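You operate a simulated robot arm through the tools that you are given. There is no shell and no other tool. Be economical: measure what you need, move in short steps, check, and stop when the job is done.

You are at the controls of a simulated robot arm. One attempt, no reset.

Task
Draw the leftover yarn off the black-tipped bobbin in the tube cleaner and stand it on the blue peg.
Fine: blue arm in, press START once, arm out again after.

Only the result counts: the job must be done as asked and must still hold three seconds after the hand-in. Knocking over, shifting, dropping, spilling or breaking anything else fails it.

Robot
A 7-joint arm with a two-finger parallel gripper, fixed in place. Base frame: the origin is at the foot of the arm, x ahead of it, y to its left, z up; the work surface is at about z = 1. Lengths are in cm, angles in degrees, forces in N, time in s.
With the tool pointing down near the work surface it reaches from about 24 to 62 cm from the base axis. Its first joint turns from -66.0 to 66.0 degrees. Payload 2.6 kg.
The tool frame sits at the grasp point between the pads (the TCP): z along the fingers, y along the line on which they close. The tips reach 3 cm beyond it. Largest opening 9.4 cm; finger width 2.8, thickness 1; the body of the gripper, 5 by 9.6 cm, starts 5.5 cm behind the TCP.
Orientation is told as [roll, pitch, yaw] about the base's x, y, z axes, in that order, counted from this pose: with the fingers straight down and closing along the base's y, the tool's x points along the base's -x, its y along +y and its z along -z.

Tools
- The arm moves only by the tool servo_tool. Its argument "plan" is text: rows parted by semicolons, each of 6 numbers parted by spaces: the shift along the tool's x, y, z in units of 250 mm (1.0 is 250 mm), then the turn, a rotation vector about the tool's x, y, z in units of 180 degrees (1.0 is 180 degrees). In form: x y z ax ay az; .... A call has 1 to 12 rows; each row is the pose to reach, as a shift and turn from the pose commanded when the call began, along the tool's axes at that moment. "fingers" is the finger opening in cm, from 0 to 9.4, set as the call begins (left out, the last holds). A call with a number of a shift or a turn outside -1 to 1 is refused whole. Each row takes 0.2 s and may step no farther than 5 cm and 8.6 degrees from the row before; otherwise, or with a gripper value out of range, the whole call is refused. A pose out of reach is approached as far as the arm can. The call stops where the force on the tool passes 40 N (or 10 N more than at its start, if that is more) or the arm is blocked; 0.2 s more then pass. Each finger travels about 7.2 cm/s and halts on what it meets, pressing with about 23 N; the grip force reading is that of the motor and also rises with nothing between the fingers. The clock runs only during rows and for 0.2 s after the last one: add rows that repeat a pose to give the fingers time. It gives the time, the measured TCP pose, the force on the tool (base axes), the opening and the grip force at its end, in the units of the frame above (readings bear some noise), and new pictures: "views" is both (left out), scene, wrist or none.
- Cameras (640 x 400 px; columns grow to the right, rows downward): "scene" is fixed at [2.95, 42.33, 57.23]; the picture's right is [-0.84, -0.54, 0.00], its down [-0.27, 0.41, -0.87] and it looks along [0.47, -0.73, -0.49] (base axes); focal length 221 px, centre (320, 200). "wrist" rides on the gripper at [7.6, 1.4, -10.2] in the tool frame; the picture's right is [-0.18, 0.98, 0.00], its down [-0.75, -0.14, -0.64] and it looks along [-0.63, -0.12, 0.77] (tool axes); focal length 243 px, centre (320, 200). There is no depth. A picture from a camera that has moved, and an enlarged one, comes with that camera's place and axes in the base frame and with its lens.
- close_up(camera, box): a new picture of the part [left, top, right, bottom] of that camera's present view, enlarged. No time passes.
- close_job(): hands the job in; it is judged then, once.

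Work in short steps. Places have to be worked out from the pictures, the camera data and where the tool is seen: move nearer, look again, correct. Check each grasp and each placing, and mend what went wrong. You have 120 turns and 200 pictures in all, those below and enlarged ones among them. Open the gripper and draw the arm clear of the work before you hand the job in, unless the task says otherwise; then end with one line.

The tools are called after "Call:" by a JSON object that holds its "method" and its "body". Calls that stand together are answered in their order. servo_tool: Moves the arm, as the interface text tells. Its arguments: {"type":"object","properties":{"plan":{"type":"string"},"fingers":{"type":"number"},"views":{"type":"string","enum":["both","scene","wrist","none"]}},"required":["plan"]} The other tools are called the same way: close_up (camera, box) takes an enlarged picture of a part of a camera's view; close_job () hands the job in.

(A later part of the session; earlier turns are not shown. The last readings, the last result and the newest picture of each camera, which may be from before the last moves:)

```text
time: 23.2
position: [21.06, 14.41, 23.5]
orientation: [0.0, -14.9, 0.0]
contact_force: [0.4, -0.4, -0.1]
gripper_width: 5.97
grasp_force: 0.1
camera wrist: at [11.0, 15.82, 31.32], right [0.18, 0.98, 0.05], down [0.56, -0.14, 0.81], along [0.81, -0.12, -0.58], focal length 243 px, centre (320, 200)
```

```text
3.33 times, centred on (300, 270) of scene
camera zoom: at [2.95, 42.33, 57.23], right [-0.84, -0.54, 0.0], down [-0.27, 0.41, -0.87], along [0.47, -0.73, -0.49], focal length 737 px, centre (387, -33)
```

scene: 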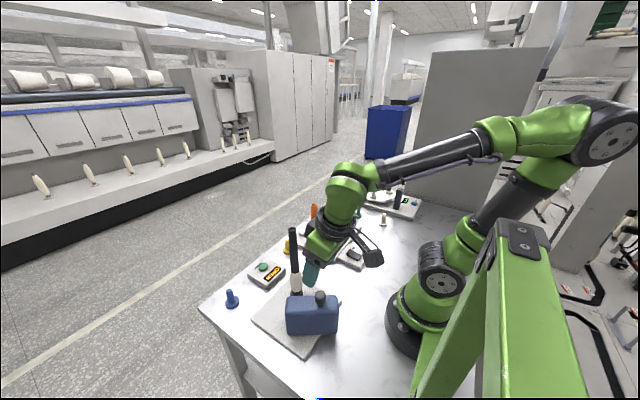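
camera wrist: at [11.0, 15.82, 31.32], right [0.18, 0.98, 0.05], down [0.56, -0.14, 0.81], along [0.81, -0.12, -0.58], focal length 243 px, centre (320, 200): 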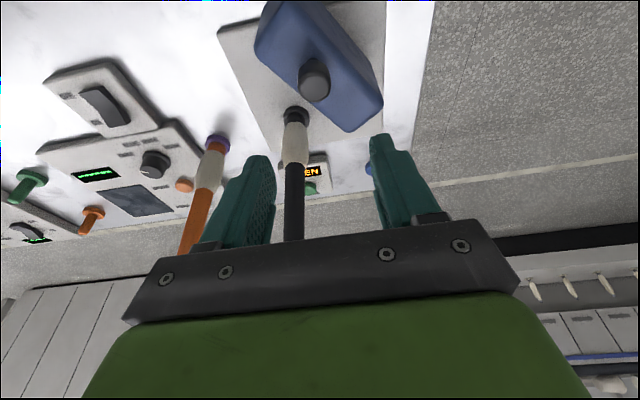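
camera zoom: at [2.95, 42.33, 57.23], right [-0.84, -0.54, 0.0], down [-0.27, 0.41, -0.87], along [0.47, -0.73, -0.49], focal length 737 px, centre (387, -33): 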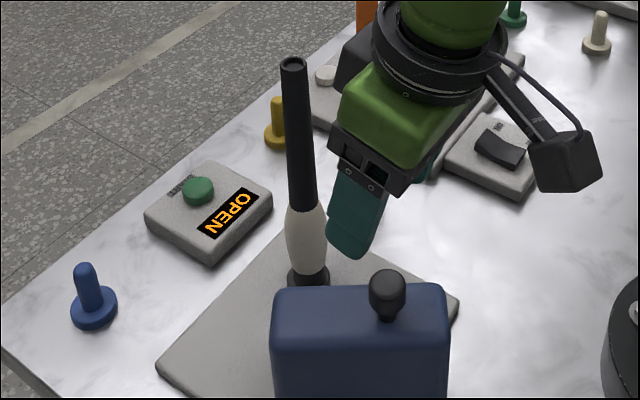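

Knob confirmed at (21.0,14.4). I'll lower vertically around it with the opening at 5 cm, stopping with the tips near z 11.7.

Call:
{"method": "servo_tool", "body": {"plan": "0.035 0 0.11 0 0 0; 0.07 0 0.22 0 0 0; 0.1 0 0.3 0 0 0; 0.1096 0 0.339 0 0 0; 0.1096 0 0.339 0 0 0", "fingers": 5}}

Call:
{"method": "close_up", "body": {"camera": "scene", "box": [260, 230, 380, 320]}}

```text
time: 24.4
position: [20.43, 14.54, 14.57]
orientation: [0.0, -14.9, 0.0]
contact_force: [0.3, -0.3, -0.5]
gripper_width: 4.96
grasp_force: 0.1
camera wrist: at [10.53, 15.87, 22.46], right [0.18, 0.98, 0.05], down [0.56, -0.14, 0.81], along [0.81, -0.12, -0.58], focal length 243 px, centre (320, 200)
```

scene: 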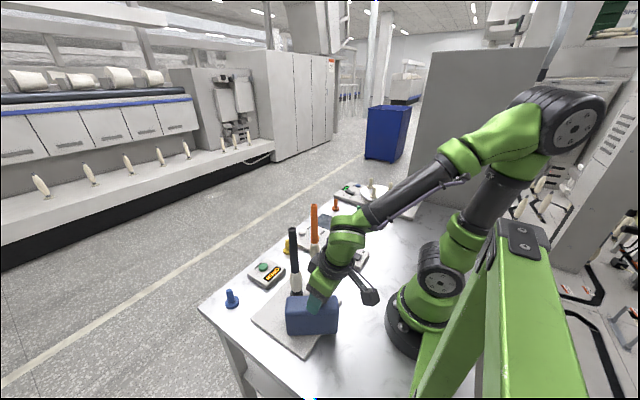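
wrist: 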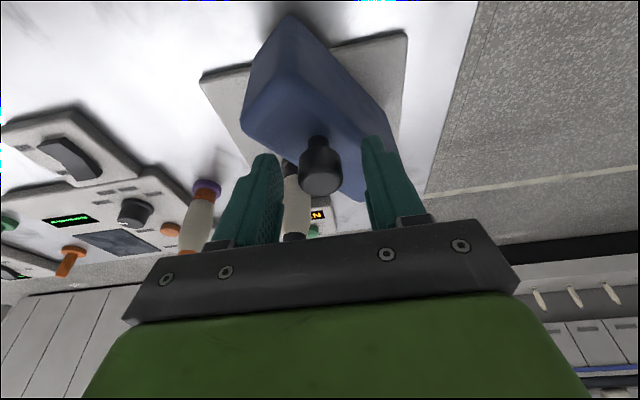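

```text
4.44 times, centred on (320, 275) of scene
camera zoom: at [2.95, 42.33, 57.23], right [-0.84, -0.54, 0.0], down [-0.27, 0.41, -0.87], along [0.47, -0.73, -0.49], focal length 983 px, centre (320, -133)
```

zoom: 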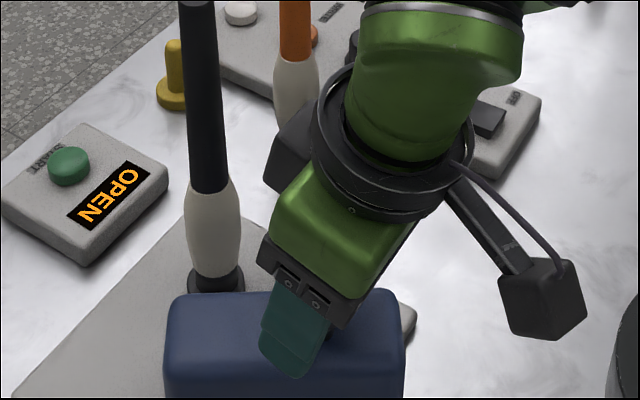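

The knob sits centred between the fingers. Closing on it.

Call:
{"method": "servo_tool", "body": {"plan": "0 0 0 0 0 0; 0 0 0 0 0 0; 0 0 0 0 0 0", "fingers": 0, "views": "wrist"}}

```text
time: 25.2
position: [20.45, 14.41, 14.62]
orientation: [0.1, -14.9, 0.0]
contact_force: [5.2, 2.9, -9.3]
gripper_width: 2.54
grasp_force: 45.1
camera wrist: at [10.53, 15.87, 22.47], right [0.18, 0.98, 0.05], down [0.56, -0.14, 0.81], along [0.81, -0.12, -0.58], focal length 243 px, centre (320, 200)
```

wrist: 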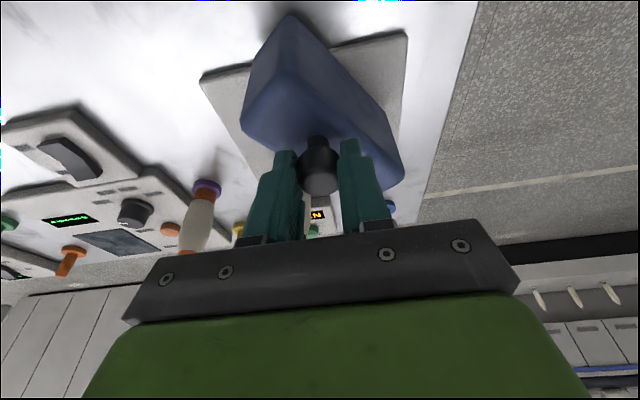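

Knob gripped (2.54 cm). I'll try a first 15° of arc about the presumed pivot (26,17) and check the forces and pictures.

Call:
{"method": "servo_tool", "body": {"plan": "-0.01 -0.0175 0.0027 0 0 0; -0.021 -0.034 0.0056 0 0 0; -0.0328 -0.0492 0.0088 0 0 0; -0.0328 -0.0492 0.0088 0 0 0", "views": "wrist"}}

Call:
{"method": "close_up", "body": {"camera": "scene", "box": [240, 230, 380, 335]}}

```text
time: 26.2
position: [21.56, 13.17, 14.6]
orientation: [0.1, -15.1, 0.0]
contact_force: [-2.4, 13.4, 7.5]
gripper_width: 2.53
grasp_force: 45.2
camera wrist: at [11.54, 14.63, 22.46], right [0.18, 0.98, 0.05], down [0.56, -0.14, 0.82], along [0.81, -0.12, -0.58], focal length 243 px, centre (320, 200)
```

wrist: 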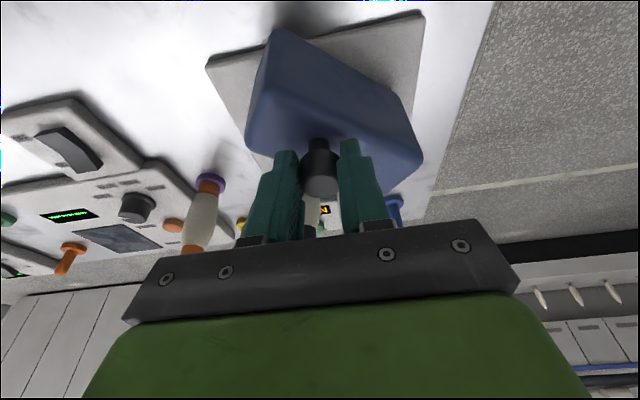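

```text
3.81 times, centred on (310, 282) of scene
camera zoom: at [2.95, 42.33, 57.23], right [-0.84, -0.54, 0.0], down [-0.27, 0.41, -0.87], along [0.47, -0.73, -0.49], focal length 842 px, centre (358, -114)
```

zoom: 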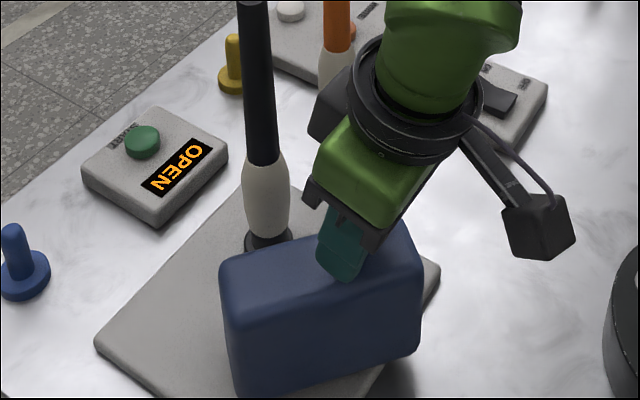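

The arm swings freely counter-clockwise about a pivot near (26,17.6). I'll continue about 30° more along the refined arc.

Call:
{"method": "servo_tool", "body": {"plan": "-0.0193 -0.0132 0.0052 0 0 0; -0.0379 -0.0252 0.0102 0 0 0; -0.058 -0.036 0.0155 0 0 0; -0.0773 -0.0448 0.0207 0 0 0; -0.0966 -0.0516 0.0259 0 0 0; -0.114 -0.0564 0.0306 0 0 0; -0.114 -0.0564 0.0306 0 0 0", "views": "wrist"}}

Call:
{"method": "close_up", "body": {"camera": "scene", "box": [240, 230, 380, 335]}}

```text
time: 27.9
position: [24.34, 12.01, 14.51]
orientation: [0.1, -15.0, 0.2]
contact_force: [1.4, 2.7, -0.6]
gripper_width: 2.55
grasp_force: 44.9
stopped in row 7: the force on the tool passed its limit (the readings are from after the stop); the commanded pose is now the measured one
camera wrist: at [14.37, 13.35, 22.44], right [0.17, 0.98, 0.05], down [0.56, -0.14, 0.81], along [0.81, -0.11, -0.58], focal length 243 px, centre (320, 200)
```

wrist: 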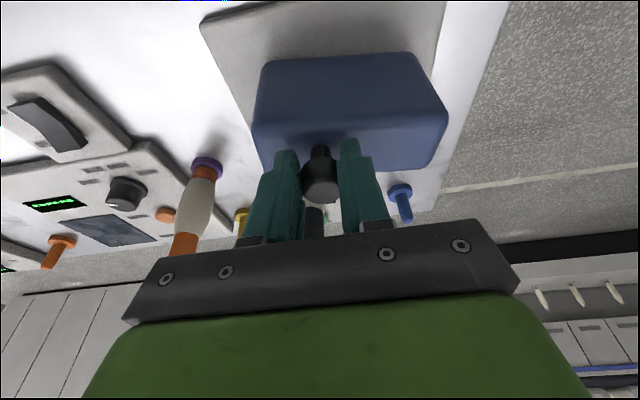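

```text
3.81 times, centred on (310, 282) of scene
camera zoom: at [2.96, 42.32, 57.23], right [-0.84, -0.54, 0.0], down [-0.27, 0.41, -0.87], along [0.47, -0.73, -0.49], focal length 842 px, centre (358, -114)
```

zoom: 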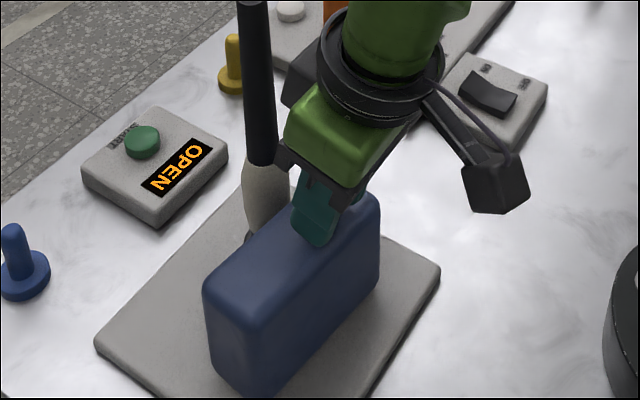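

The force limit stopped it at about 48° of rotation, with the box still about 3 cm from the yarn. It was just radial misfit, and the pivot re-fits to (25.55,17.6). I'll continue 10° on that arc.

Call:
{"method": "servo_tool", "body": {"plan": "-0.0095 -0.001 0.0025 0 0 0; -0.019 -0.0016 0.0051 0 0 0; -0.0285 -0.002 0.0076 0 0 0; -0.038 -0.002 0.0102 0 0 0; -0.038 -0.002 0.0102 0 0 0", "views": "wrist"}}

Call:
{"method": "close_up", "body": {"camera": "scene", "box": [240, 230, 380, 335]}}

```text
time: 29.1
position: [25.39, 11.88, 14.59]
orientation: [0.2, -15.0, 0.3]
contact_force: [-11.5, 5.7, 16.4]
gripper_width: 2.56
grasp_force: 44.4
camera wrist: at [15.35, 13.34, 22.42], right [0.17, 0.98, 0.05], down [0.56, -0.14, 0.82], along [0.81, -0.11, -0.58], focal length 243 px, centre (320, 200)
```

wrist: 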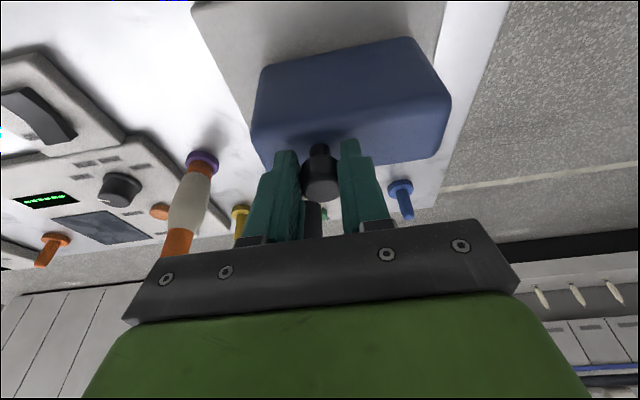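

```text
3.81 times, centred on (310, 282) of scene
camera zoom: at [2.94, 42.33, 57.23], right [-0.84, -0.54, 0.0], down [-0.27, 0.41, -0.87], along [0.47, -0.73, -0.49], focal length 842 px, centre (358, -114)
```

zoom: 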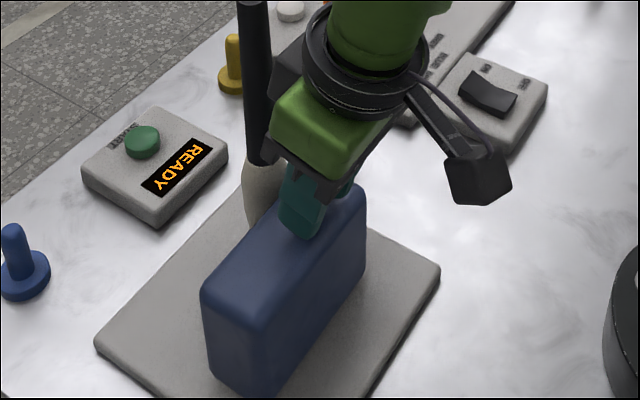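

The display now reads READY. I'll add 0.35 cm for margin, then release the knob.

Call:
{"method": "servo_tool", "body": {"plan": "-0.007 0 0.0018 0 0 0; -0.0135 0 0.0036 0 0 0; -0.0135 0 0.0036 0 0 0", "views": "none"}}

Call:
{"method": "servo_tool", "body": {"plan": "0 0 0 0 0 0; 0 0 0 0 0 0; 0 0 0 0 0 0", "fingers": 5.2, "views": "wrist"}}

Call:
{"method": "close_up", "body": {"camera": "scene", "box": [240, 230, 380, 335]}}

```text
time: 29.9
position: [25.47, 11.92, 14.37]
orientation: [0.1, -14.6, 0.3]
contact_force: [-30.9, 14.2, 14.6]
gripper_width: 2.56
grasp_force: 45.0
```

```text
time: 30.7
position: [25.72, 11.91, 14.52]
orientation: [0.1, -15.0, 0.3]
contact_force: [-0.6, 0.4, 0.1]
gripper_width: 5.19
grasp_force: 0.1
camera wrist: at [15.69, 13.29, 22.42], right [0.17, 0.98, 0.05], down [0.56, -0.14, 0.81], along [0.81, -0.11, -0.58], focal length 243 px, centre (320, 200)
```

wrist: 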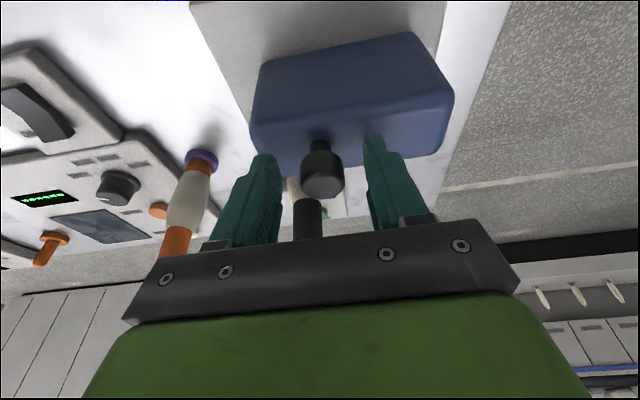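

```text
3.81 times, centred on (310, 282) of scene
camera zoom: at [2.95, 42.33, 57.23], right [-0.84, -0.54, 0.0], down [-0.27, 0.41, -0.87], along [0.47, -0.73, -0.49], focal length 842 px, centre (358, -114)
```

zoom: 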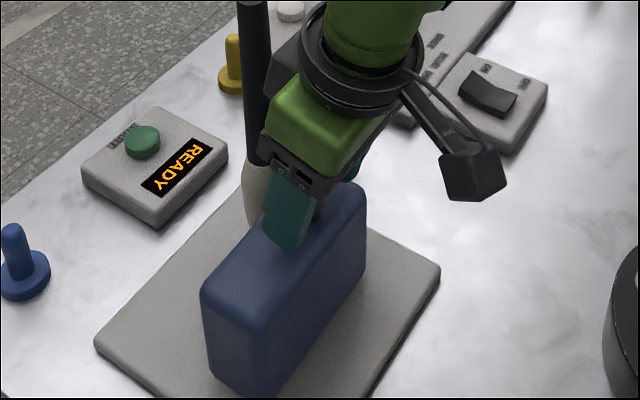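

READY holds and the arm met its stop. I'll withdraw along the tool axis, then up.

Call:
{"method": "servo_tool", "body": {"plan": "0 0 -0.15 0 0 0; 0 0 -0.3 0 0 0; 0 0 -0.45 0 0 0; -0.1 0 -0.6 0 0 0; -0.15 0 -0.75 0 0.04 0; -0.2 0 -0.88 0 0.083 0; -0.2 0 -0.88 0 0.083 0", "views": "both"}}

Call:
{"method": "close_up", "body": {"camera": "scene", "box": [220, 210, 380, 330]}}

```text
time: 32.3
position: [24.87, 11.76, 36.9]
orientation: [0.1, 0.1, 0.3]
contact_force: [-0.3, 0.3, 0.2]
gripper_width: 5.23
grasp_force: 0.1
camera wrist: at [17.34, 13.16, 47.11], right [0.18, 0.98, 0.0], down [0.75, -0.14, 0.64], along [0.63, -0.11, -0.77], focal length 243 px, centre (320, 200)
```

scene: 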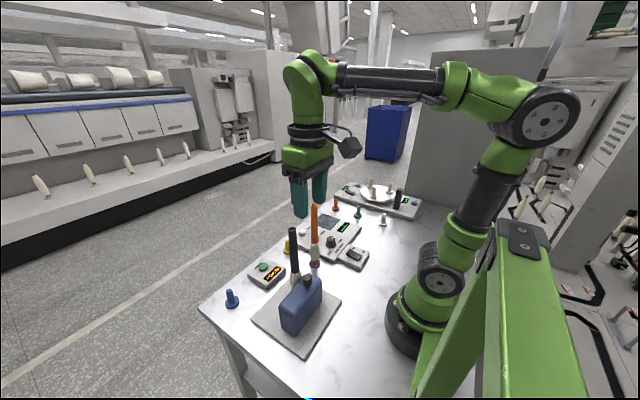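
wrist: 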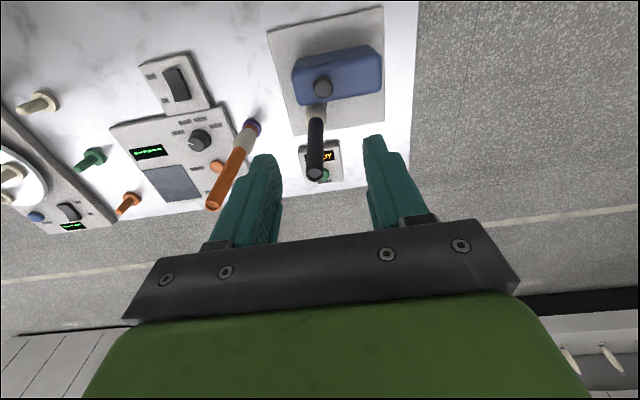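

```text
3.33 times, centred on (300, 270) of scene
camera zoom: at [2.95, 42.33, 57.23], right [-0.84, -0.54, 0.0], down [-0.27, 0.41, -0.87], along [0.47, -0.73, -0.49], focal length 737 px, centre (387, -33)
```

zoom: 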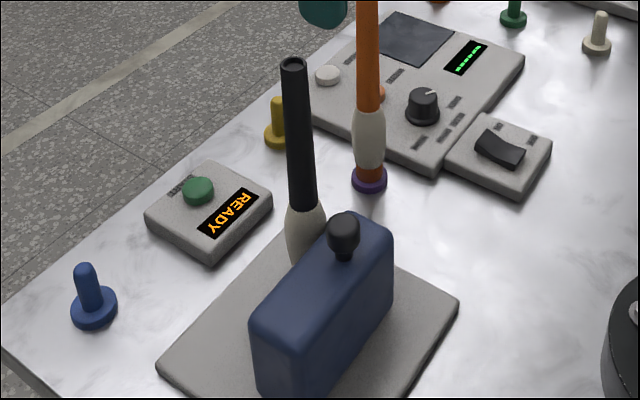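

The display shows READY and the bobbin is upright. START is at about (46.35,8.0). I'll close the fingers and fly high over to a point above it.

Call:
{"method": "servo_tool", "body": {"plan": "-0.17 -0.03 0 0 0 0; -0.34 -0.06 0 0 0 0; -0.51 -0.09 0 0 0 0; -0.68 -0.12 0 0 0 0; -0.859 -0.15 0 0 0 0; -0.859 -0.15 0.19 0 0 0; -0.859 -0.15 0.38 0 0 0; -0.859 -0.15 0.57 0 0 0; -0.859 -0.15 0.57 0 0 0", "fingers": 0}}

Call:
{"method": "close_up", "body": {"camera": "wrist", "box": [240, 20, 400, 140]}}

```text
time: 34.3
position: [46.52, 8.19, 22.75]
orientation: [0.1, 0.0, 0.4]
contact_force: [-0.5, -0.2, 0.7]
gripper_width: 0.01
grasp_force: 22.7
camera wrist: at [38.88, 9.48, 33.01], right [0.18, 0.98, 0.0], down [0.75, -0.14, 0.64], along [0.63, -0.11, -0.77], focal length 243 px, centre (320, 200)
```

scene: 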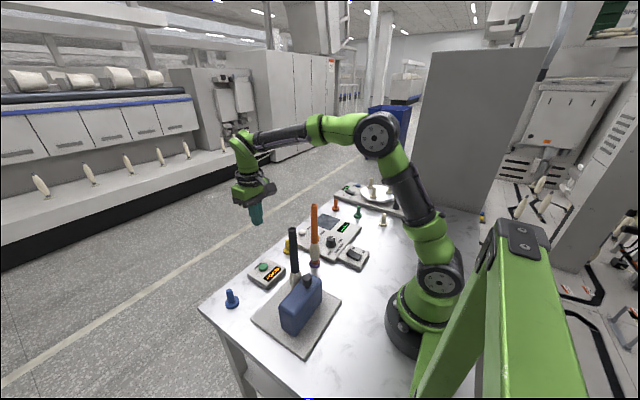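
wrist: 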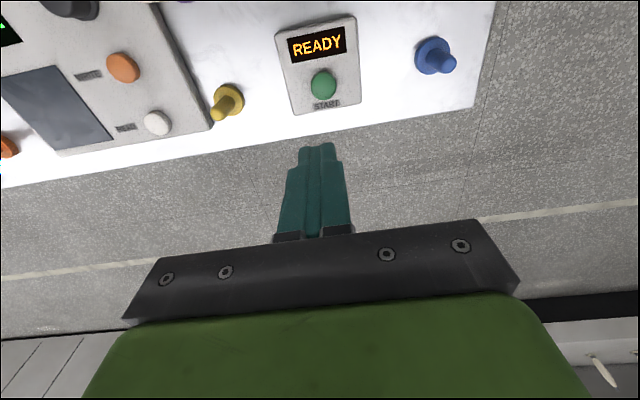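

```text
3.33 times, centred on (320, 80) of wrist
camera zoom: at [38.88, 9.48, 33.01], right [0.18, 0.98, 0.0], down [0.75, -0.14, 0.64], along [0.63, -0.11, -0.77], focal length 809 px, centre (320, 600)
```

zoom: 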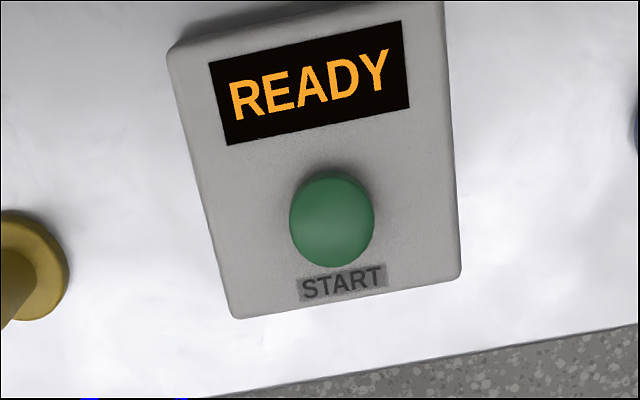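

The button centre reads (46.35,8.5). I'll adjust slightly and lower to about 2 cm above it.

Call:
{"method": "servo_tool", "body": {"plan": "0.006 0.0104 0.15 0 0 0; 0.006 0.0104 0.3 0 0 0; 0.006 0.0104 0.43 0 0 0; 0.006 0.0104 0.54 0 0 0; 0.006 0.0104 0.54 0 0 0"}}

Call:
{"method": "close_up", "body": {"camera": "scene", "box": [230, 210, 330, 285]}}

```text
time: 35.5
position: [46.32, 8.52, 9.23]
orientation: [0.1, 0.1, 0.3]
contact_force: [0.4, 0.0, -0.5]
gripper_width: 0.01
grasp_force: 23.1
camera wrist: at [38.78, 9.93, 19.43], right [0.18, 0.98, 0.0], down [0.75, -0.14, 0.64], along [0.63, -0.11, -0.77], focal length 243 px, centre (320, 200)
```

scene: 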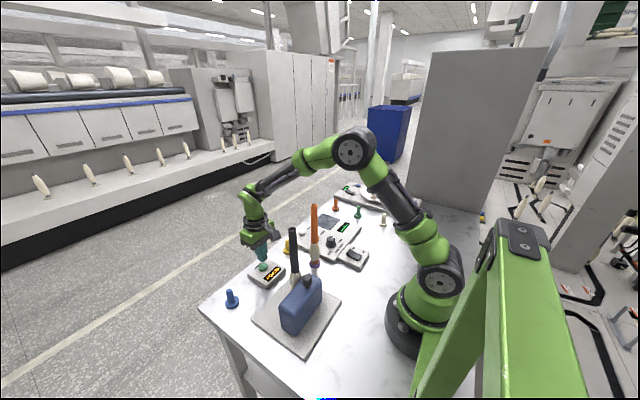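
wrist: 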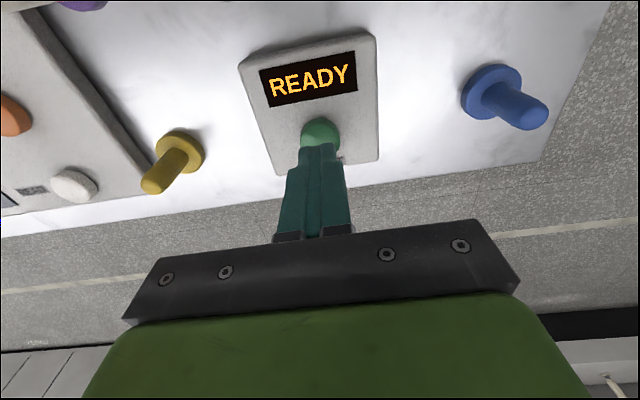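

```text
5.33 times, centred on (280, 248) of scene
camera zoom: at [2.95, 42.33, 57.23], right [-0.84, -0.54, 0.0], down [-0.27, 0.41, -0.87], along [0.47, -0.73, -0.49], focal length 1179 px, centre (533, -53)
```

zoom: 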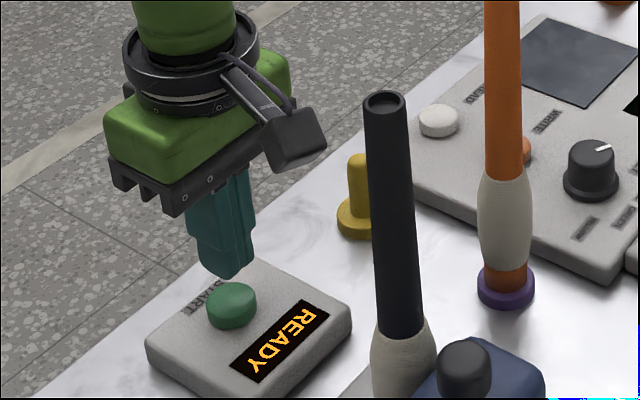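

The button centre is nearer (45.8,8.6). I'll shift back 0.5 cm and press down in small steps.

Call:
{"method": "servo_tool", "body": {"plan": "0.02 0.004 0 0 0 0; 0.02 0.004 0.03 0 0 0; 0.02 0.004 0.06 0 0 0; 0.02 0.004 0.075 0 0 0; 0.02 0.004 0.09 0 0 0"}}

Call:
{"method": "close_up", "body": {"camera": "scene", "box": [230, 210, 330, 285]}}

```text
time: 36.7
position: [45.67, 8.73, 7.15]
orientation: [0.1, 0.1, 0.3]
contact_force: [0.1, 0.3, 0.0]
gripper_width: 0.03
grasp_force: 23.2
camera wrist: at [38.13, 10.1, 17.29], right [0.18, 0.98, 0.0], down [0.75, -0.14, 0.64], along [0.63, -0.11, -0.77], focal length 243 px, centre (320, 200)
```

scene: 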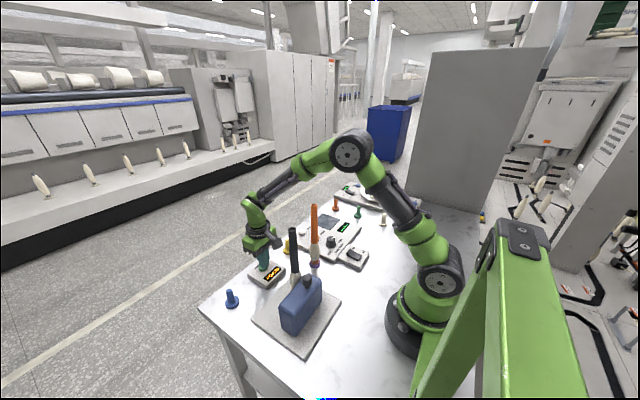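
wrist: 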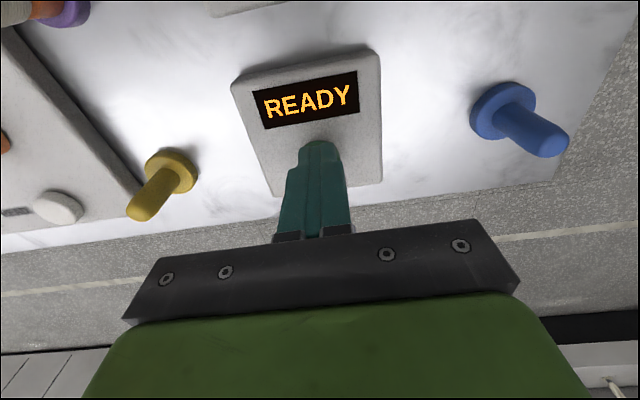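

```text
5.33 times, centred on (280, 248) of scene
camera zoom: at [2.95, 42.33, 57.23], right [-0.84, -0.54, 0.0], down [-0.27, 0.41, -0.87], along [0.47, -0.73, -0.49], focal length 1179 px, centre (533, -53)
```

zoom: 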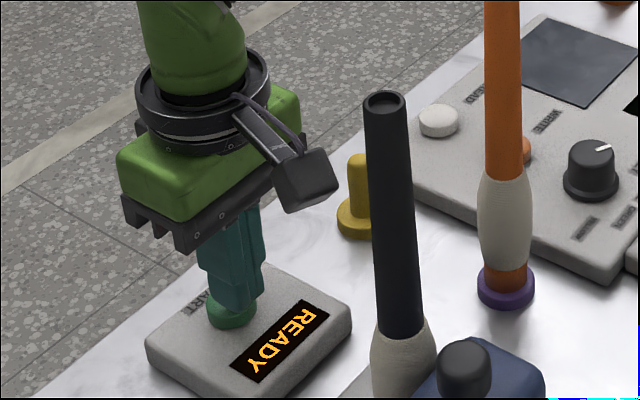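

No contact yet. I'll press down a further 0.9 cm in small steps, then lift right off in the following call.

Call:
{"method": "servo_tool", "body": {"plan": "0 0 0.008 0 0 0; 0 0 0.016 0 0 0; 0 0 0.024 0 0 0; 0 0 0.03 0 0 0; 0 0 0.036 0 0 0", "views": "wrist"}}

```text
time: 37.9
position: [45.76, 8.71, 6.25]
orientation: [0.1, -0.1, 0.4]
contact_force: [1.5, 0.2, 0.7]
gripper_width: 0.01
grasp_force: 23.1
camera wrist: at [38.11, 10.09, 16.41], right [0.18, 0.98, 0.0], down [0.75, -0.14, 0.64], along [0.63, -0.11, -0.77], focal length 243 px, centre (320, 200)
```

wrist: 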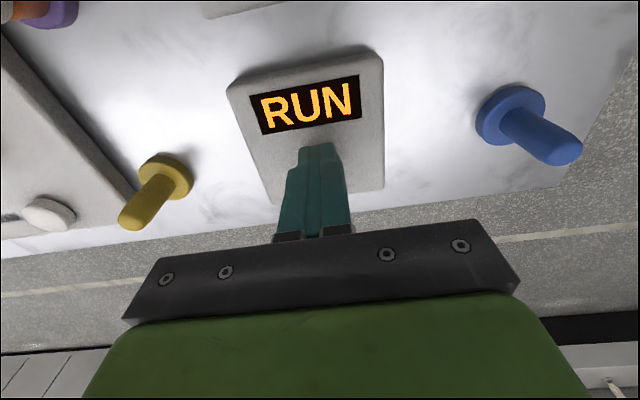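

The display shows RUN, so it's pressed once. Lifting straight off and watching the cycle.

Call:
{"method": "servo_tool", "body": {"plan": "0 0 -0.1 0 0 0; 0 0 -0.25 0 0 0; 0 0 -0.4 0 0 0; 0 0 -0.55 0 0 0; 0 0 -0.7 0 0 0; 0 0 -0.7 0 0 0; 0 0 -0.7 0 0 0; 0 0 -0.7 0 0 0; 0 0 -0.7 0 0 0; 0 0 -0.7 0 0 0"}}

Call:
{"method": "close_up", "body": {"camera": "scene", "box": [220, 210, 380, 330]}}

```text
time: 40.1
position: [45.56, 8.68, 23.77]
orientation: [0.1, 0.0, 0.3]
contact_force: [-0.2, 0.2, 0.3]
gripper_width: 0.0
grasp_force: 22.6
camera wrist: at [37.93, 10.06, 33.97], right [0.18, 0.98, 0.0], down [0.75, -0.14, 0.64], along [0.63, -0.11, -0.77], focal length 243 px, centre (320, 200)
```

scene: 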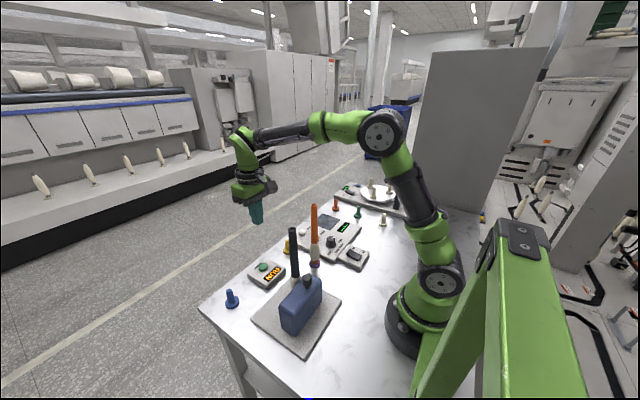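
wrist: 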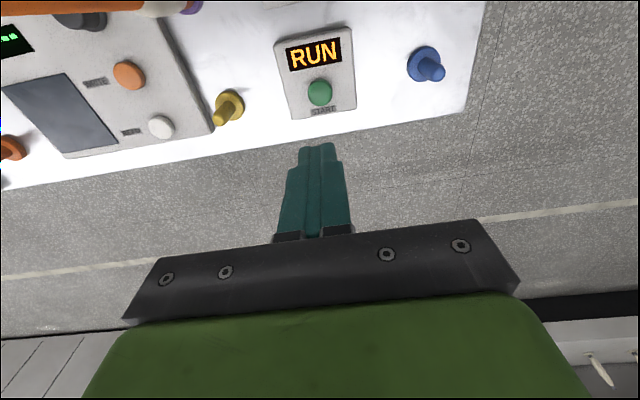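

```text
3.33 times, centred on (300, 270) of scene
camera zoom: at [2.95, 42.33, 57.23], right [-0.84, -0.54, 0.0], down [-0.27, 0.41, -0.87], along [0.47, -0.73, -0.49], focal length 737 px, centre (387, -33)
```

zoom: 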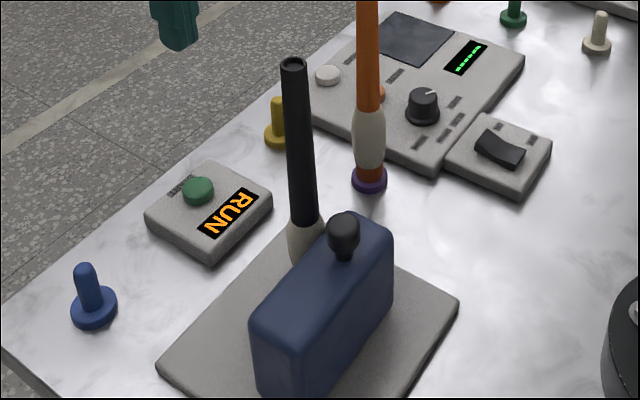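

RUN is in progress and the yarn is visibly shrinking. I'll use the time to travel back high over the cleaner, without touching it.

Call:
{"method": "servo_tool", "body": {"plan": "0 0 -0.18 0 0 0; 0 0 -0.36 0 0 0; 0 0 -0.53 0 0 0; 0.17 0.03 -0.53 0 0 0; 0.34 0.06 -0.53 0 0 0; 0.51 0.09 -0.53 0 0 0; 0.68 0.12 -0.53 0 0 0; 0.828 0.124 -0.53 0 0 0; 0.828 0.124 -0.53 0 0 0; 0.828 0.124 -0.53 0 0 0; 0.828 0.124 -0.53 0 0 0; 0.828 0.124 -0.53 0 0 0", "fingers": 5.2}}

Call:
{"method": "close_up", "body": {"camera": "scene", "box": [220, 210, 380, 330]}}

```text
time: 42.7
position: [24.9, 11.62, 36.78]
orientation: [0.0, 0.0, 0.2]
contact_force: [0.2, -0.9, -0.3]
gripper_width: 5.21
grasp_force: 0.1
camera wrist: at [17.29, 13.0, 46.97], right [0.18, 0.98, 0.0], down [0.75, -0.14, 0.64], along [0.63, -0.11, -0.77], focal length 243 px, centre (320, 200)
```

scene: 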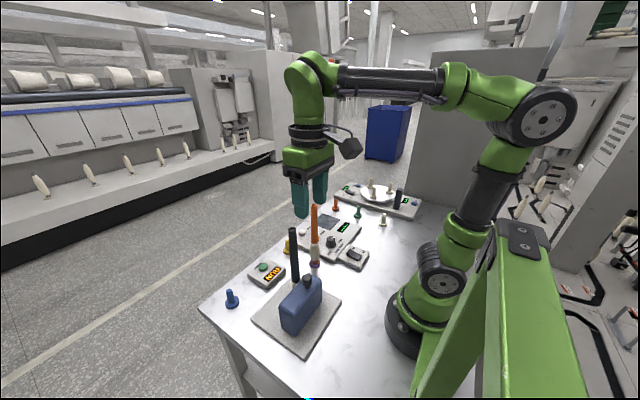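
wrist: 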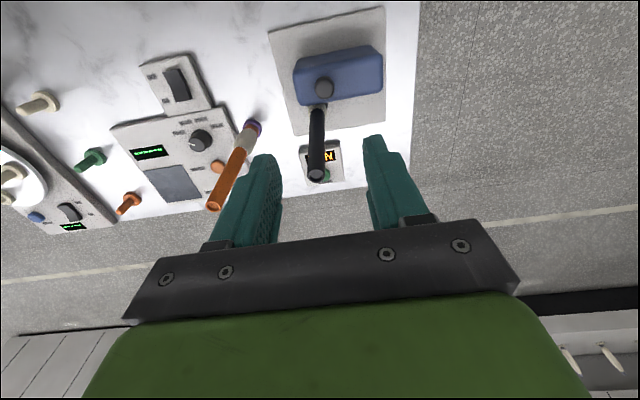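

```text
3.33 times, centred on (300, 270) of scene
camera zoom: at [2.95, 42.33, 57.23], right [-0.84, -0.54, 0.0], down [-0.27, 0.41, -0.87], along [0.47, -0.73, -0.49], focal length 737 px, centre (387, -33)
```

zoom: 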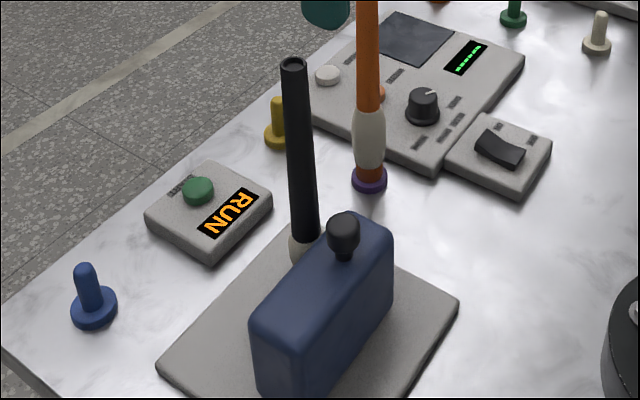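

Still RUN with some yarn left, so I'll wait in place.

Call:
{"method": "servo_tool", "body": {"plan": "0 0 0 0 0 0; 0 0 0 0 0 0; 0 0 0 0 0 0; 0 0 0 0 0 0; 0 0 0 0 0 0; 0 0 0 0 0 0; 0 0 0 0 0 0; 0 0 0 0 0 0; 0 0 0 0 0 0; 0 0 0 0 0 0; 0 0 0 0 0 0; 0 0 0 0 0 0", "views": "none"}}

Call:
{"method": "close_up", "body": {"camera": "scene", "box": [220, 210, 380, 330]}}

```text
time: 45.3
position: [24.93, 11.54, 36.75]
orientation: [0.2, 0.0, 0.3]
contact_force: [0.5, 1.3, -0.6]
gripper_width: 5.21
grasp_force: 0.2
```

```text
3.33 times, centred on (300, 270) of scene
camera zoom: at [2.95, 42.33, 57.23], right [-0.84, -0.54, 0.0], down [-0.27, 0.41, -0.87], along [0.47, -0.73, -0.49], focal length 737 px, centre (387, -33)
```

zoom: 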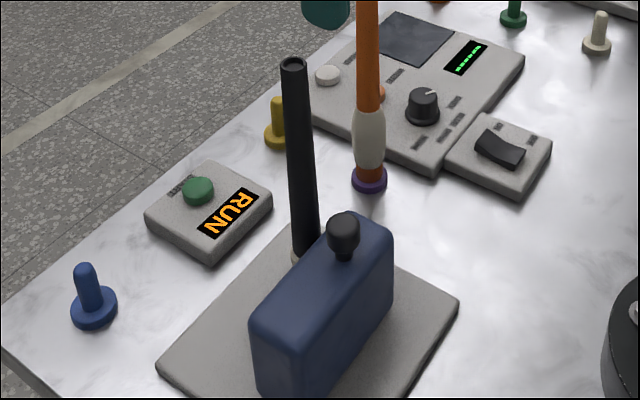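

Almost bare but still RUN. I'll wait again.

Call:
{"method": "servo_tool", "body": {"plan": "0 0 0 0 0 0; 0 0 0 0 0 0; 0 0 0 0 0 0; 0 0 0 0 0 0; 0 0 0 0 0 0; 0 0 0 0 0 0; 0 0 0 0 0 0; 0 0 0 0 0 0; 0 0 0 0 0 0; 0 0 0 0 0 0; 0 0 0 0 0 0; 0 0 0 0 0 0", "views": "none"}}

Call:
{"method": "close_up", "body": {"camera": "scene", "box": [220, 210, 380, 330]}}

Call:
{"method": "close_up", "body": {"camera": "wrist", "box": [260, 0, 400, 105]}}

```text
time: 47.9
position: [24.89, 11.67, 36.77]
orientation: [0.1, 0.0, 0.2]
contact_force: [-0.4, 0.1, 1.2]
gripper_width: 5.2
grasp_force: 0.1
```

```text
3.33 times, centred on (300, 270) of scene
camera zoom: at [2.95, 42.33, 57.23], right [-0.84, -0.54, 0.0], down [-0.27, 0.41, -0.87], along [0.47, -0.73, -0.49], focal length 737 px, centre (387, -33)
```

zoom: 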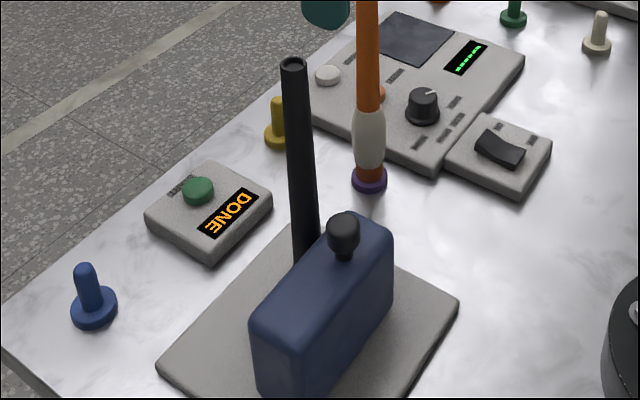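

```text
3.81 times, centred on (330, 52) of wrist
camera zoom: at [17.29, 13.0, 46.97], right [0.18, 0.98, 0.0], down [0.75, -0.14, 0.64], along [0.63, -0.11, -0.77], focal length 924 px, centre (282, 762)
```

zoom: 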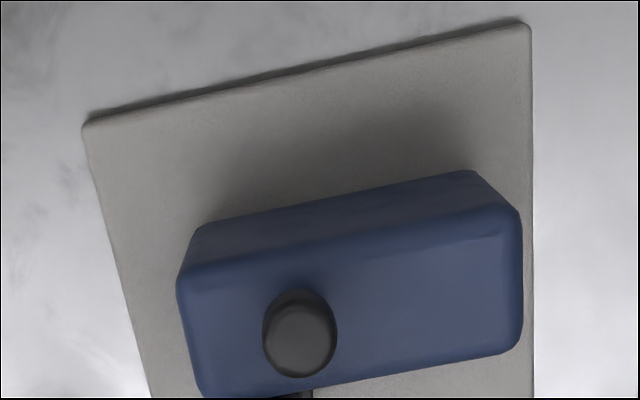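

DONE, with the tube bare. I'll return to the knob at about (26.2,11.9) along the same tilted approach.

Call:
{"method": "servo_tool", "body": {"plan": "0.05 0.005 0.14 0 -0.04 0; 0.09 0.0096 0.28 0 -0.083 0; 0.09 0.0096 0.43 0 -0.083 0; 0.0423 0.0096 0.608 0 -0.083 0; 0.005 0.0096 0.75 0 -0.083 0; -0.033 0.0096 0.89 0 -0.083 0; -0.033 0.0096 0.89 0 -0.083 0", "views": "wrist"}}

Call:
{"method": "close_up", "body": {"camera": "scene", "box": [240, 230, 380, 335]}}

```text
time: 49.5
position: [25.9, 11.85, 14.92]
orientation: [0.2, -15.0, 0.3]
contact_force: [0.4, -0.7, -0.3]
gripper_width: 5.21
grasp_force: 0.2
camera wrist: at [15.88, 13.26, 22.75], right [0.17, 0.98, 0.05], down [0.56, -0.14, 0.81], along [0.81, -0.11, -0.58], focal length 243 px, centre (320, 200)
```

wrist: 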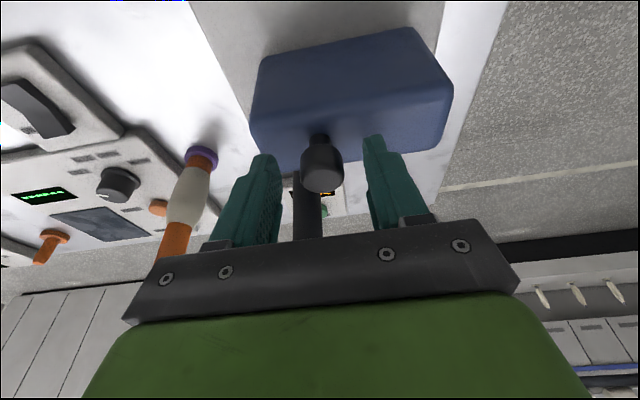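

```text
3.81 times, centred on (310, 282) of scene
camera zoom: at [2.95, 42.33, 57.23], right [-0.84, -0.54, 0.0], down [-0.27, 0.41, -0.87], along [0.47, -0.73, -0.49], focal length 842 px, centre (358, -114)
```

zoom: 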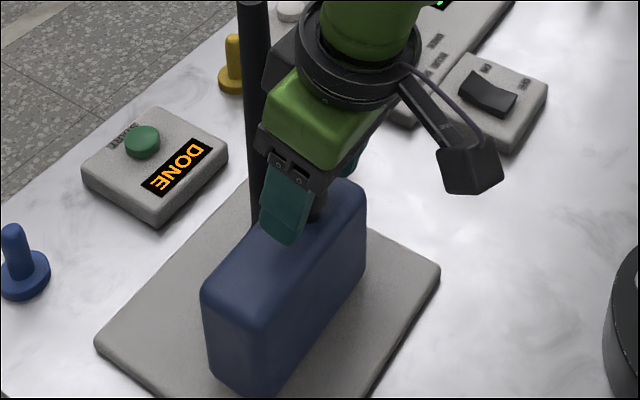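

Caged around the knob. I'll lower 0.3 cm, then close.

Call:
{"method": "servo_tool", "body": {"plan": "0.008 0 0.01 0 0 0; 0.008 0 0.01 0 0 0", "views": "none"}}

Call:
{"method": "servo_tool", "body": {"plan": "0 0 0 0 0 0; 0 0 0 0 0 0; 0 0 0 0 0 0", "fingers": 0, "views": "none"}}

```text
time: 50.1
position: [25.56, 11.93, 14.46]
orientation: [0.1, -14.9, 0.3]
contact_force: [-0.4, 0.5, 0.5]
gripper_width: 5.21
grasp_force: 0.1
```

```text
time: 50.9
position: [25.65, 11.99, 14.6]
orientation: [0.2, -15.0, 0.4]
contact_force: [-1.2, 15.4, -5.8]
gripper_width: 2.55
grasp_force: 44.9
```

Gripped. The earlier points fit a circle with TCP pivot (25.1,17.6) and radius 5.66, so I'll swing the arm back out along it.

Call:
{"method": "servo_tool", "body": {"plan": "0.027 -0.0008 -0.0073 0 0 0; 0.0537 0.002 -0.0144 0 0 0; 0.0796 0.008 -0.0213 0 0 0; 0.1047 0.0172 -0.0281 0 0 0; 0.1287 0.0296 -0.0345 0 0 0; 0.1511 0.0448 -0.0405 0 0 0; 0.1712 0.0628 -0.0459 0 0 0; 0.187 0.08 -0.0501 0 0 0; 0.2005 0.0988 -0.0538 0 0 0; 0.2005 0.0988 -0.0538 0 0 0", "views": "wrist"}}

Call:
{"method": "close_up", "body": {"camera": "scene", "box": [240, 230, 380, 335]}}

```text
time: 52.6
position: [21.26, 13.17, 14.38]
orientation: [-0.2, -14.7, -0.3]
contact_force: [-2.5, -1.3, 1.9]
gripper_width: 2.55
grasp_force: 45.0
stopped in row 8: the force on the tool passed its limit (the readings are from after the stop); the commanded pose is now the measured one
camera wrist: at [11.25, 14.61, 22.27], right [0.18, 0.98, 0.04], down [0.57, -0.14, 0.81], along [0.8, -0.12, -0.58], focal length 243 px, centre (320, 200)
```

wrist: 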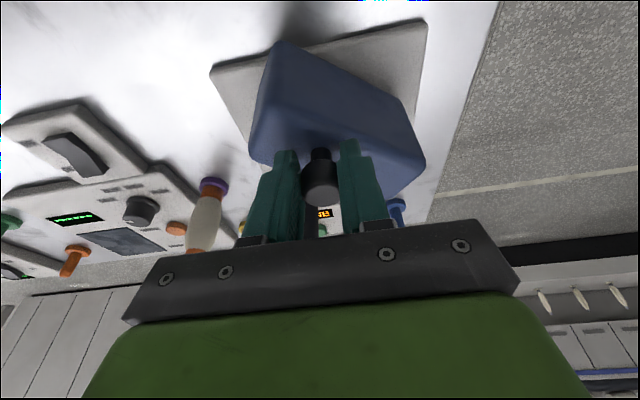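

```text
3.81 times, centred on (310, 282) of scene
camera zoom: at [2.95, 42.33, 57.23], right [-0.84, -0.54, 0.0], down [-0.27, 0.41, -0.87], along [0.47, -0.73, -0.49], focal length 842 px, centre (358, -114)
```

zoom: 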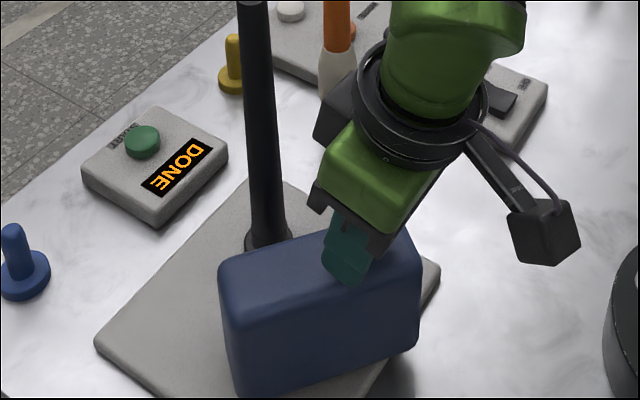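

Stopped by radial strain about 15° short. I'll continue from here along the arc to its original open position.

Call:
{"method": "servo_tool", "body": {"plan": "0.006 0.013 -0.0017 0 0 0; 0.0143 0.0256 -0.0038 0 0 0; 0.022 0.0366 -0.006 0 0 0; 0.0309 0.0472 -0.0083 0 0 0; 0.037 0.0572 -0.01 0 0 0; 0.037 0.0572 -0.01 0 0 0", "views": "none"}}

Call:
{"method": "close_up", "body": {"camera": "scene", "box": [240, 230, 380, 335]}}

```text
time: 53.1
position: [21.09, 13.31, 14.45]
orientation: [-0.3, -14.6, -1.0]
contact_force: [-4.6, -2.6, 4.3]
gripper_width: 2.54
grasp_force: 45.0
stopped in row 2: the force on the tool passed its limit (the readings are from after the stop); the commanded pose is now the measured one
```

```text
3.81 times, centred on (310, 282) of scene
camera zoom: at [2.95, 42.33, 57.23], right [-0.84, -0.54, 0.0], down [-0.27, 0.41, -0.87], along [0.47, -0.73, -0.49], focal length 842 px, centre (358, -114)
```

zoom: 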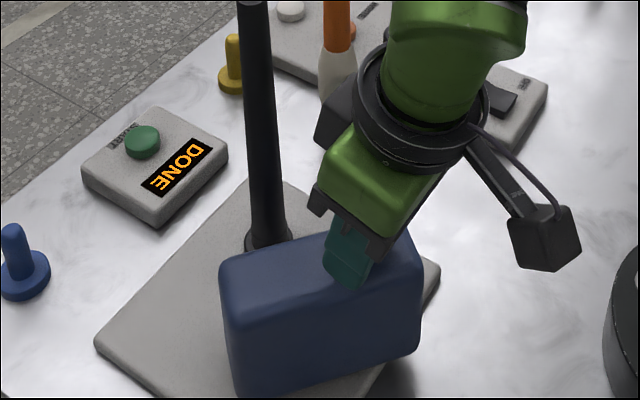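

Strain has built up in the grip (the knob is twisting against the pads). I'll open to relax, re-close, and then continue.

Call:
{"method": "servo_tool", "body": {"plan": "0 0 0 0 0 0; 0 0 0 0 0 0", "fingers": 4.5, "views": "wrist"}}

Call:
{"method": "close_up", "body": {"camera": "wrist", "box": [220, 20, 440, 240]}}

```text
time: 53.7
position: [21.16, 13.24, 14.26]
orientation: [-0.4, -14.7, -0.9]
contact_force: [0.7, 0.6, 0.6]
gripper_width: 4.52
grasp_force: 0.1
camera wrist: at [11.12, 14.89, 22.28], right [0.19, 0.98, 0.04], down [0.57, -0.15, 0.81], along [0.8, -0.13, -0.58], focal length 243 px, centre (320, 200)
```

wrist: 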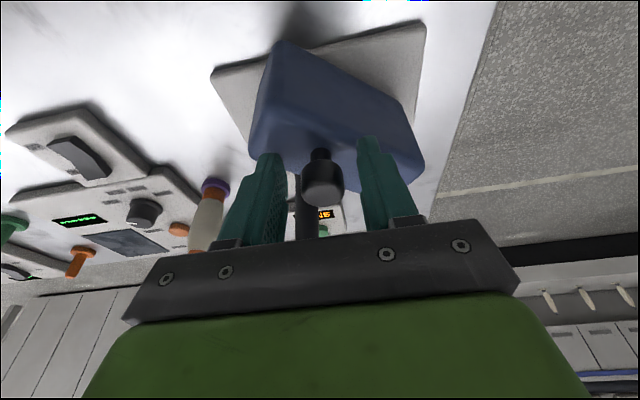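

```text
1.82 times, centred on (330, 130) of wrist
camera zoom: at [11.12, 14.89, 22.28], right [0.19, 0.98, 0.04], down [0.57, -0.15, 0.81], along [0.8, -0.13, -0.58], focal length 441 px, centre (302, 327)
```

zoom: 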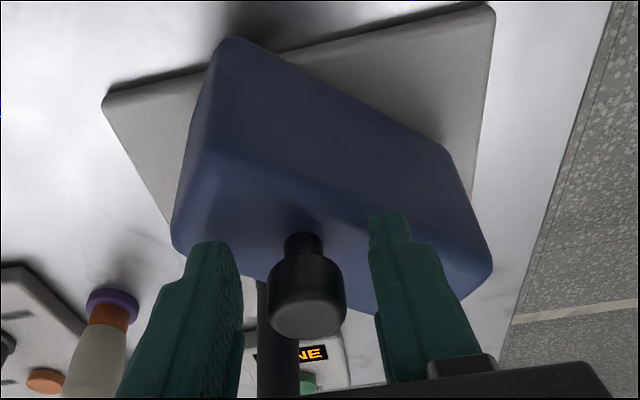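

I'll loosely cage the knob (3.0 cm opening) so it can turn freely, and nudge it through the remaining arc.

Call:
{"method": "servo_tool", "body": {"plan": "0 0 0 0 0 0; 0.006 0.012 -0.0015 0 0 0; 0.012 0.024 -0.003 0 0 0; 0.019 0.036 -0.005 0 0 0; 0.026 0.048 -0.007 0 0 0; 0.032 0.058 -0.0086 0 0 0; 0.032 0.058 -0.0086 0 0 0", "fingers": 3.0, "views": "wrist"}}

Call:
{"method": "close_up", "body": {"camera": "scene", "box": [240, 230, 380, 335]}}

```text
time: 55.3
position: [20.14, 14.63, 14.33]
orientation: [-0.3, -14.6, -0.8]
contact_force: [0.6, -2.2, 1.2]
gripper_width: 3.12
grasp_force: 1.1
camera wrist: at [10.29, 16.37, 22.26], right [0.19, 0.98, 0.04], down [0.57, -0.15, 0.81], along [0.8, -0.13, -0.58], focal length 243 px, centre (320, 200)
```

wrist: 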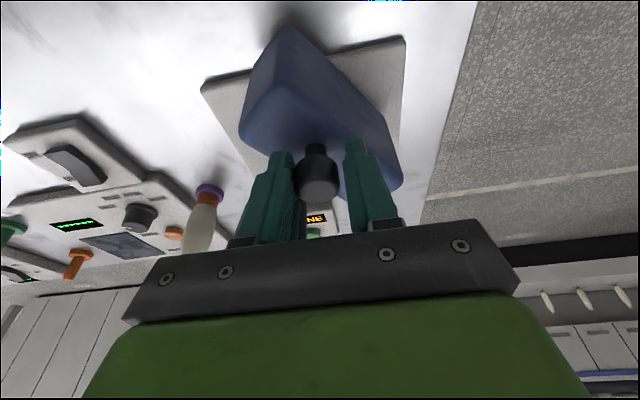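

```text
3.81 times, centred on (310, 282) of scene
camera zoom: at [2.95, 42.33, 57.23], right [-0.84, -0.54, 0.0], down [-0.27, 0.41, -0.87], along [0.47, -0.73, -0.49], focal length 842 px, centre (358, -114)
```

zoom: 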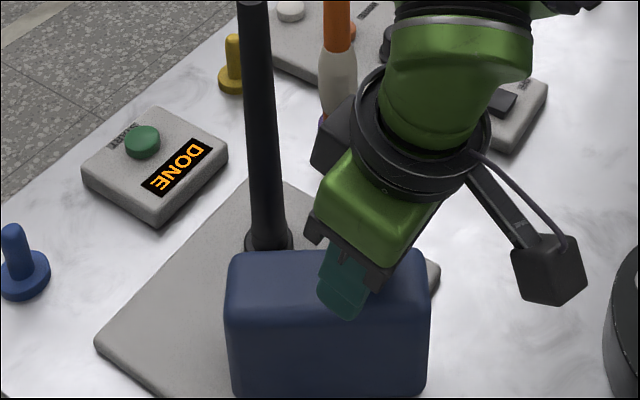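

The arm is back exactly at its original open outline. I'll open, rise vertically and level the hand.

Call:
{"method": "servo_tool", "body": {"plan": "0 0 0 0 0 0; 0 0 0 0 0 0; -0.04 0 -0.15 0 0 0; -0.09 0 -0.33 0 0 0; -0.14 0 -0.52 0 0 0; -0.2 0 -0.7 0 0.04 0; -0.3 0 -0.83 0 0.083 0.004; -0.42 -0.09 -0.83 0 0.083 0.004; -0.48 -0.18 -0.83 0 0.083 0.004; -0.48 -0.18 -0.83 0 0.083 0.004", "fingers": 5.2, "views": "both"}}

Call:
{"method": "close_up", "body": {"camera": "scene", "box": [220, 210, 380, 330]}}

```text
time: 57.5
position: [26.56, 10.2, 37.65]
orientation: [-0.2, 0.4, -1.7]
contact_force: [0.2, -0.4, 0.4]
gripper_width: 5.18
grasp_force: 0.1
camera wrist: at [19.15, 11.85, 47.8], right [0.21, 0.98, 0.0], down [0.75, -0.16, 0.64], along [0.62, -0.14, -0.77], focal length 243 px, centre (320, 200)
```

scene: 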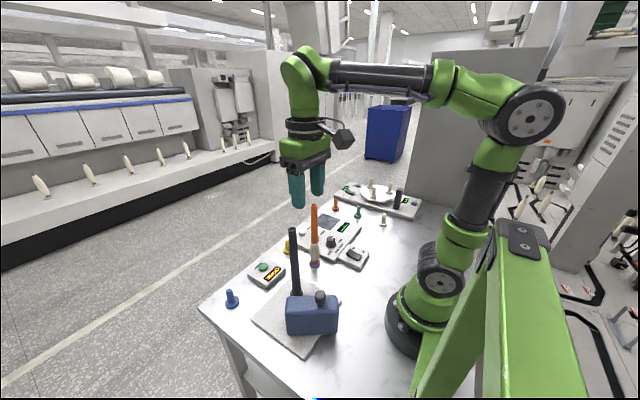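
wrist: 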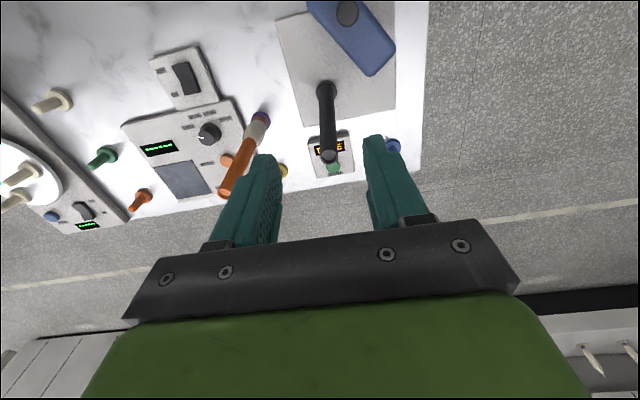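

```text
3.33 times, centred on (300, 270) of scene
camera zoom: at [2.95, 42.33, 57.23], right [-0.84, -0.54, 0.0], down [-0.27, 0.41, -0.87], along [0.47, -0.73, -0.49], focal length 737 px, centre (387, -33)
```

zoom: 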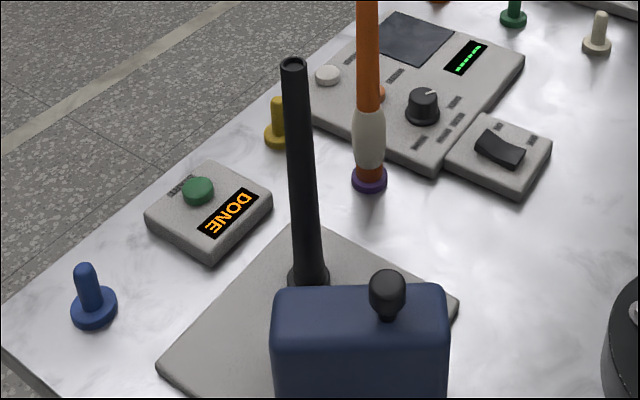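

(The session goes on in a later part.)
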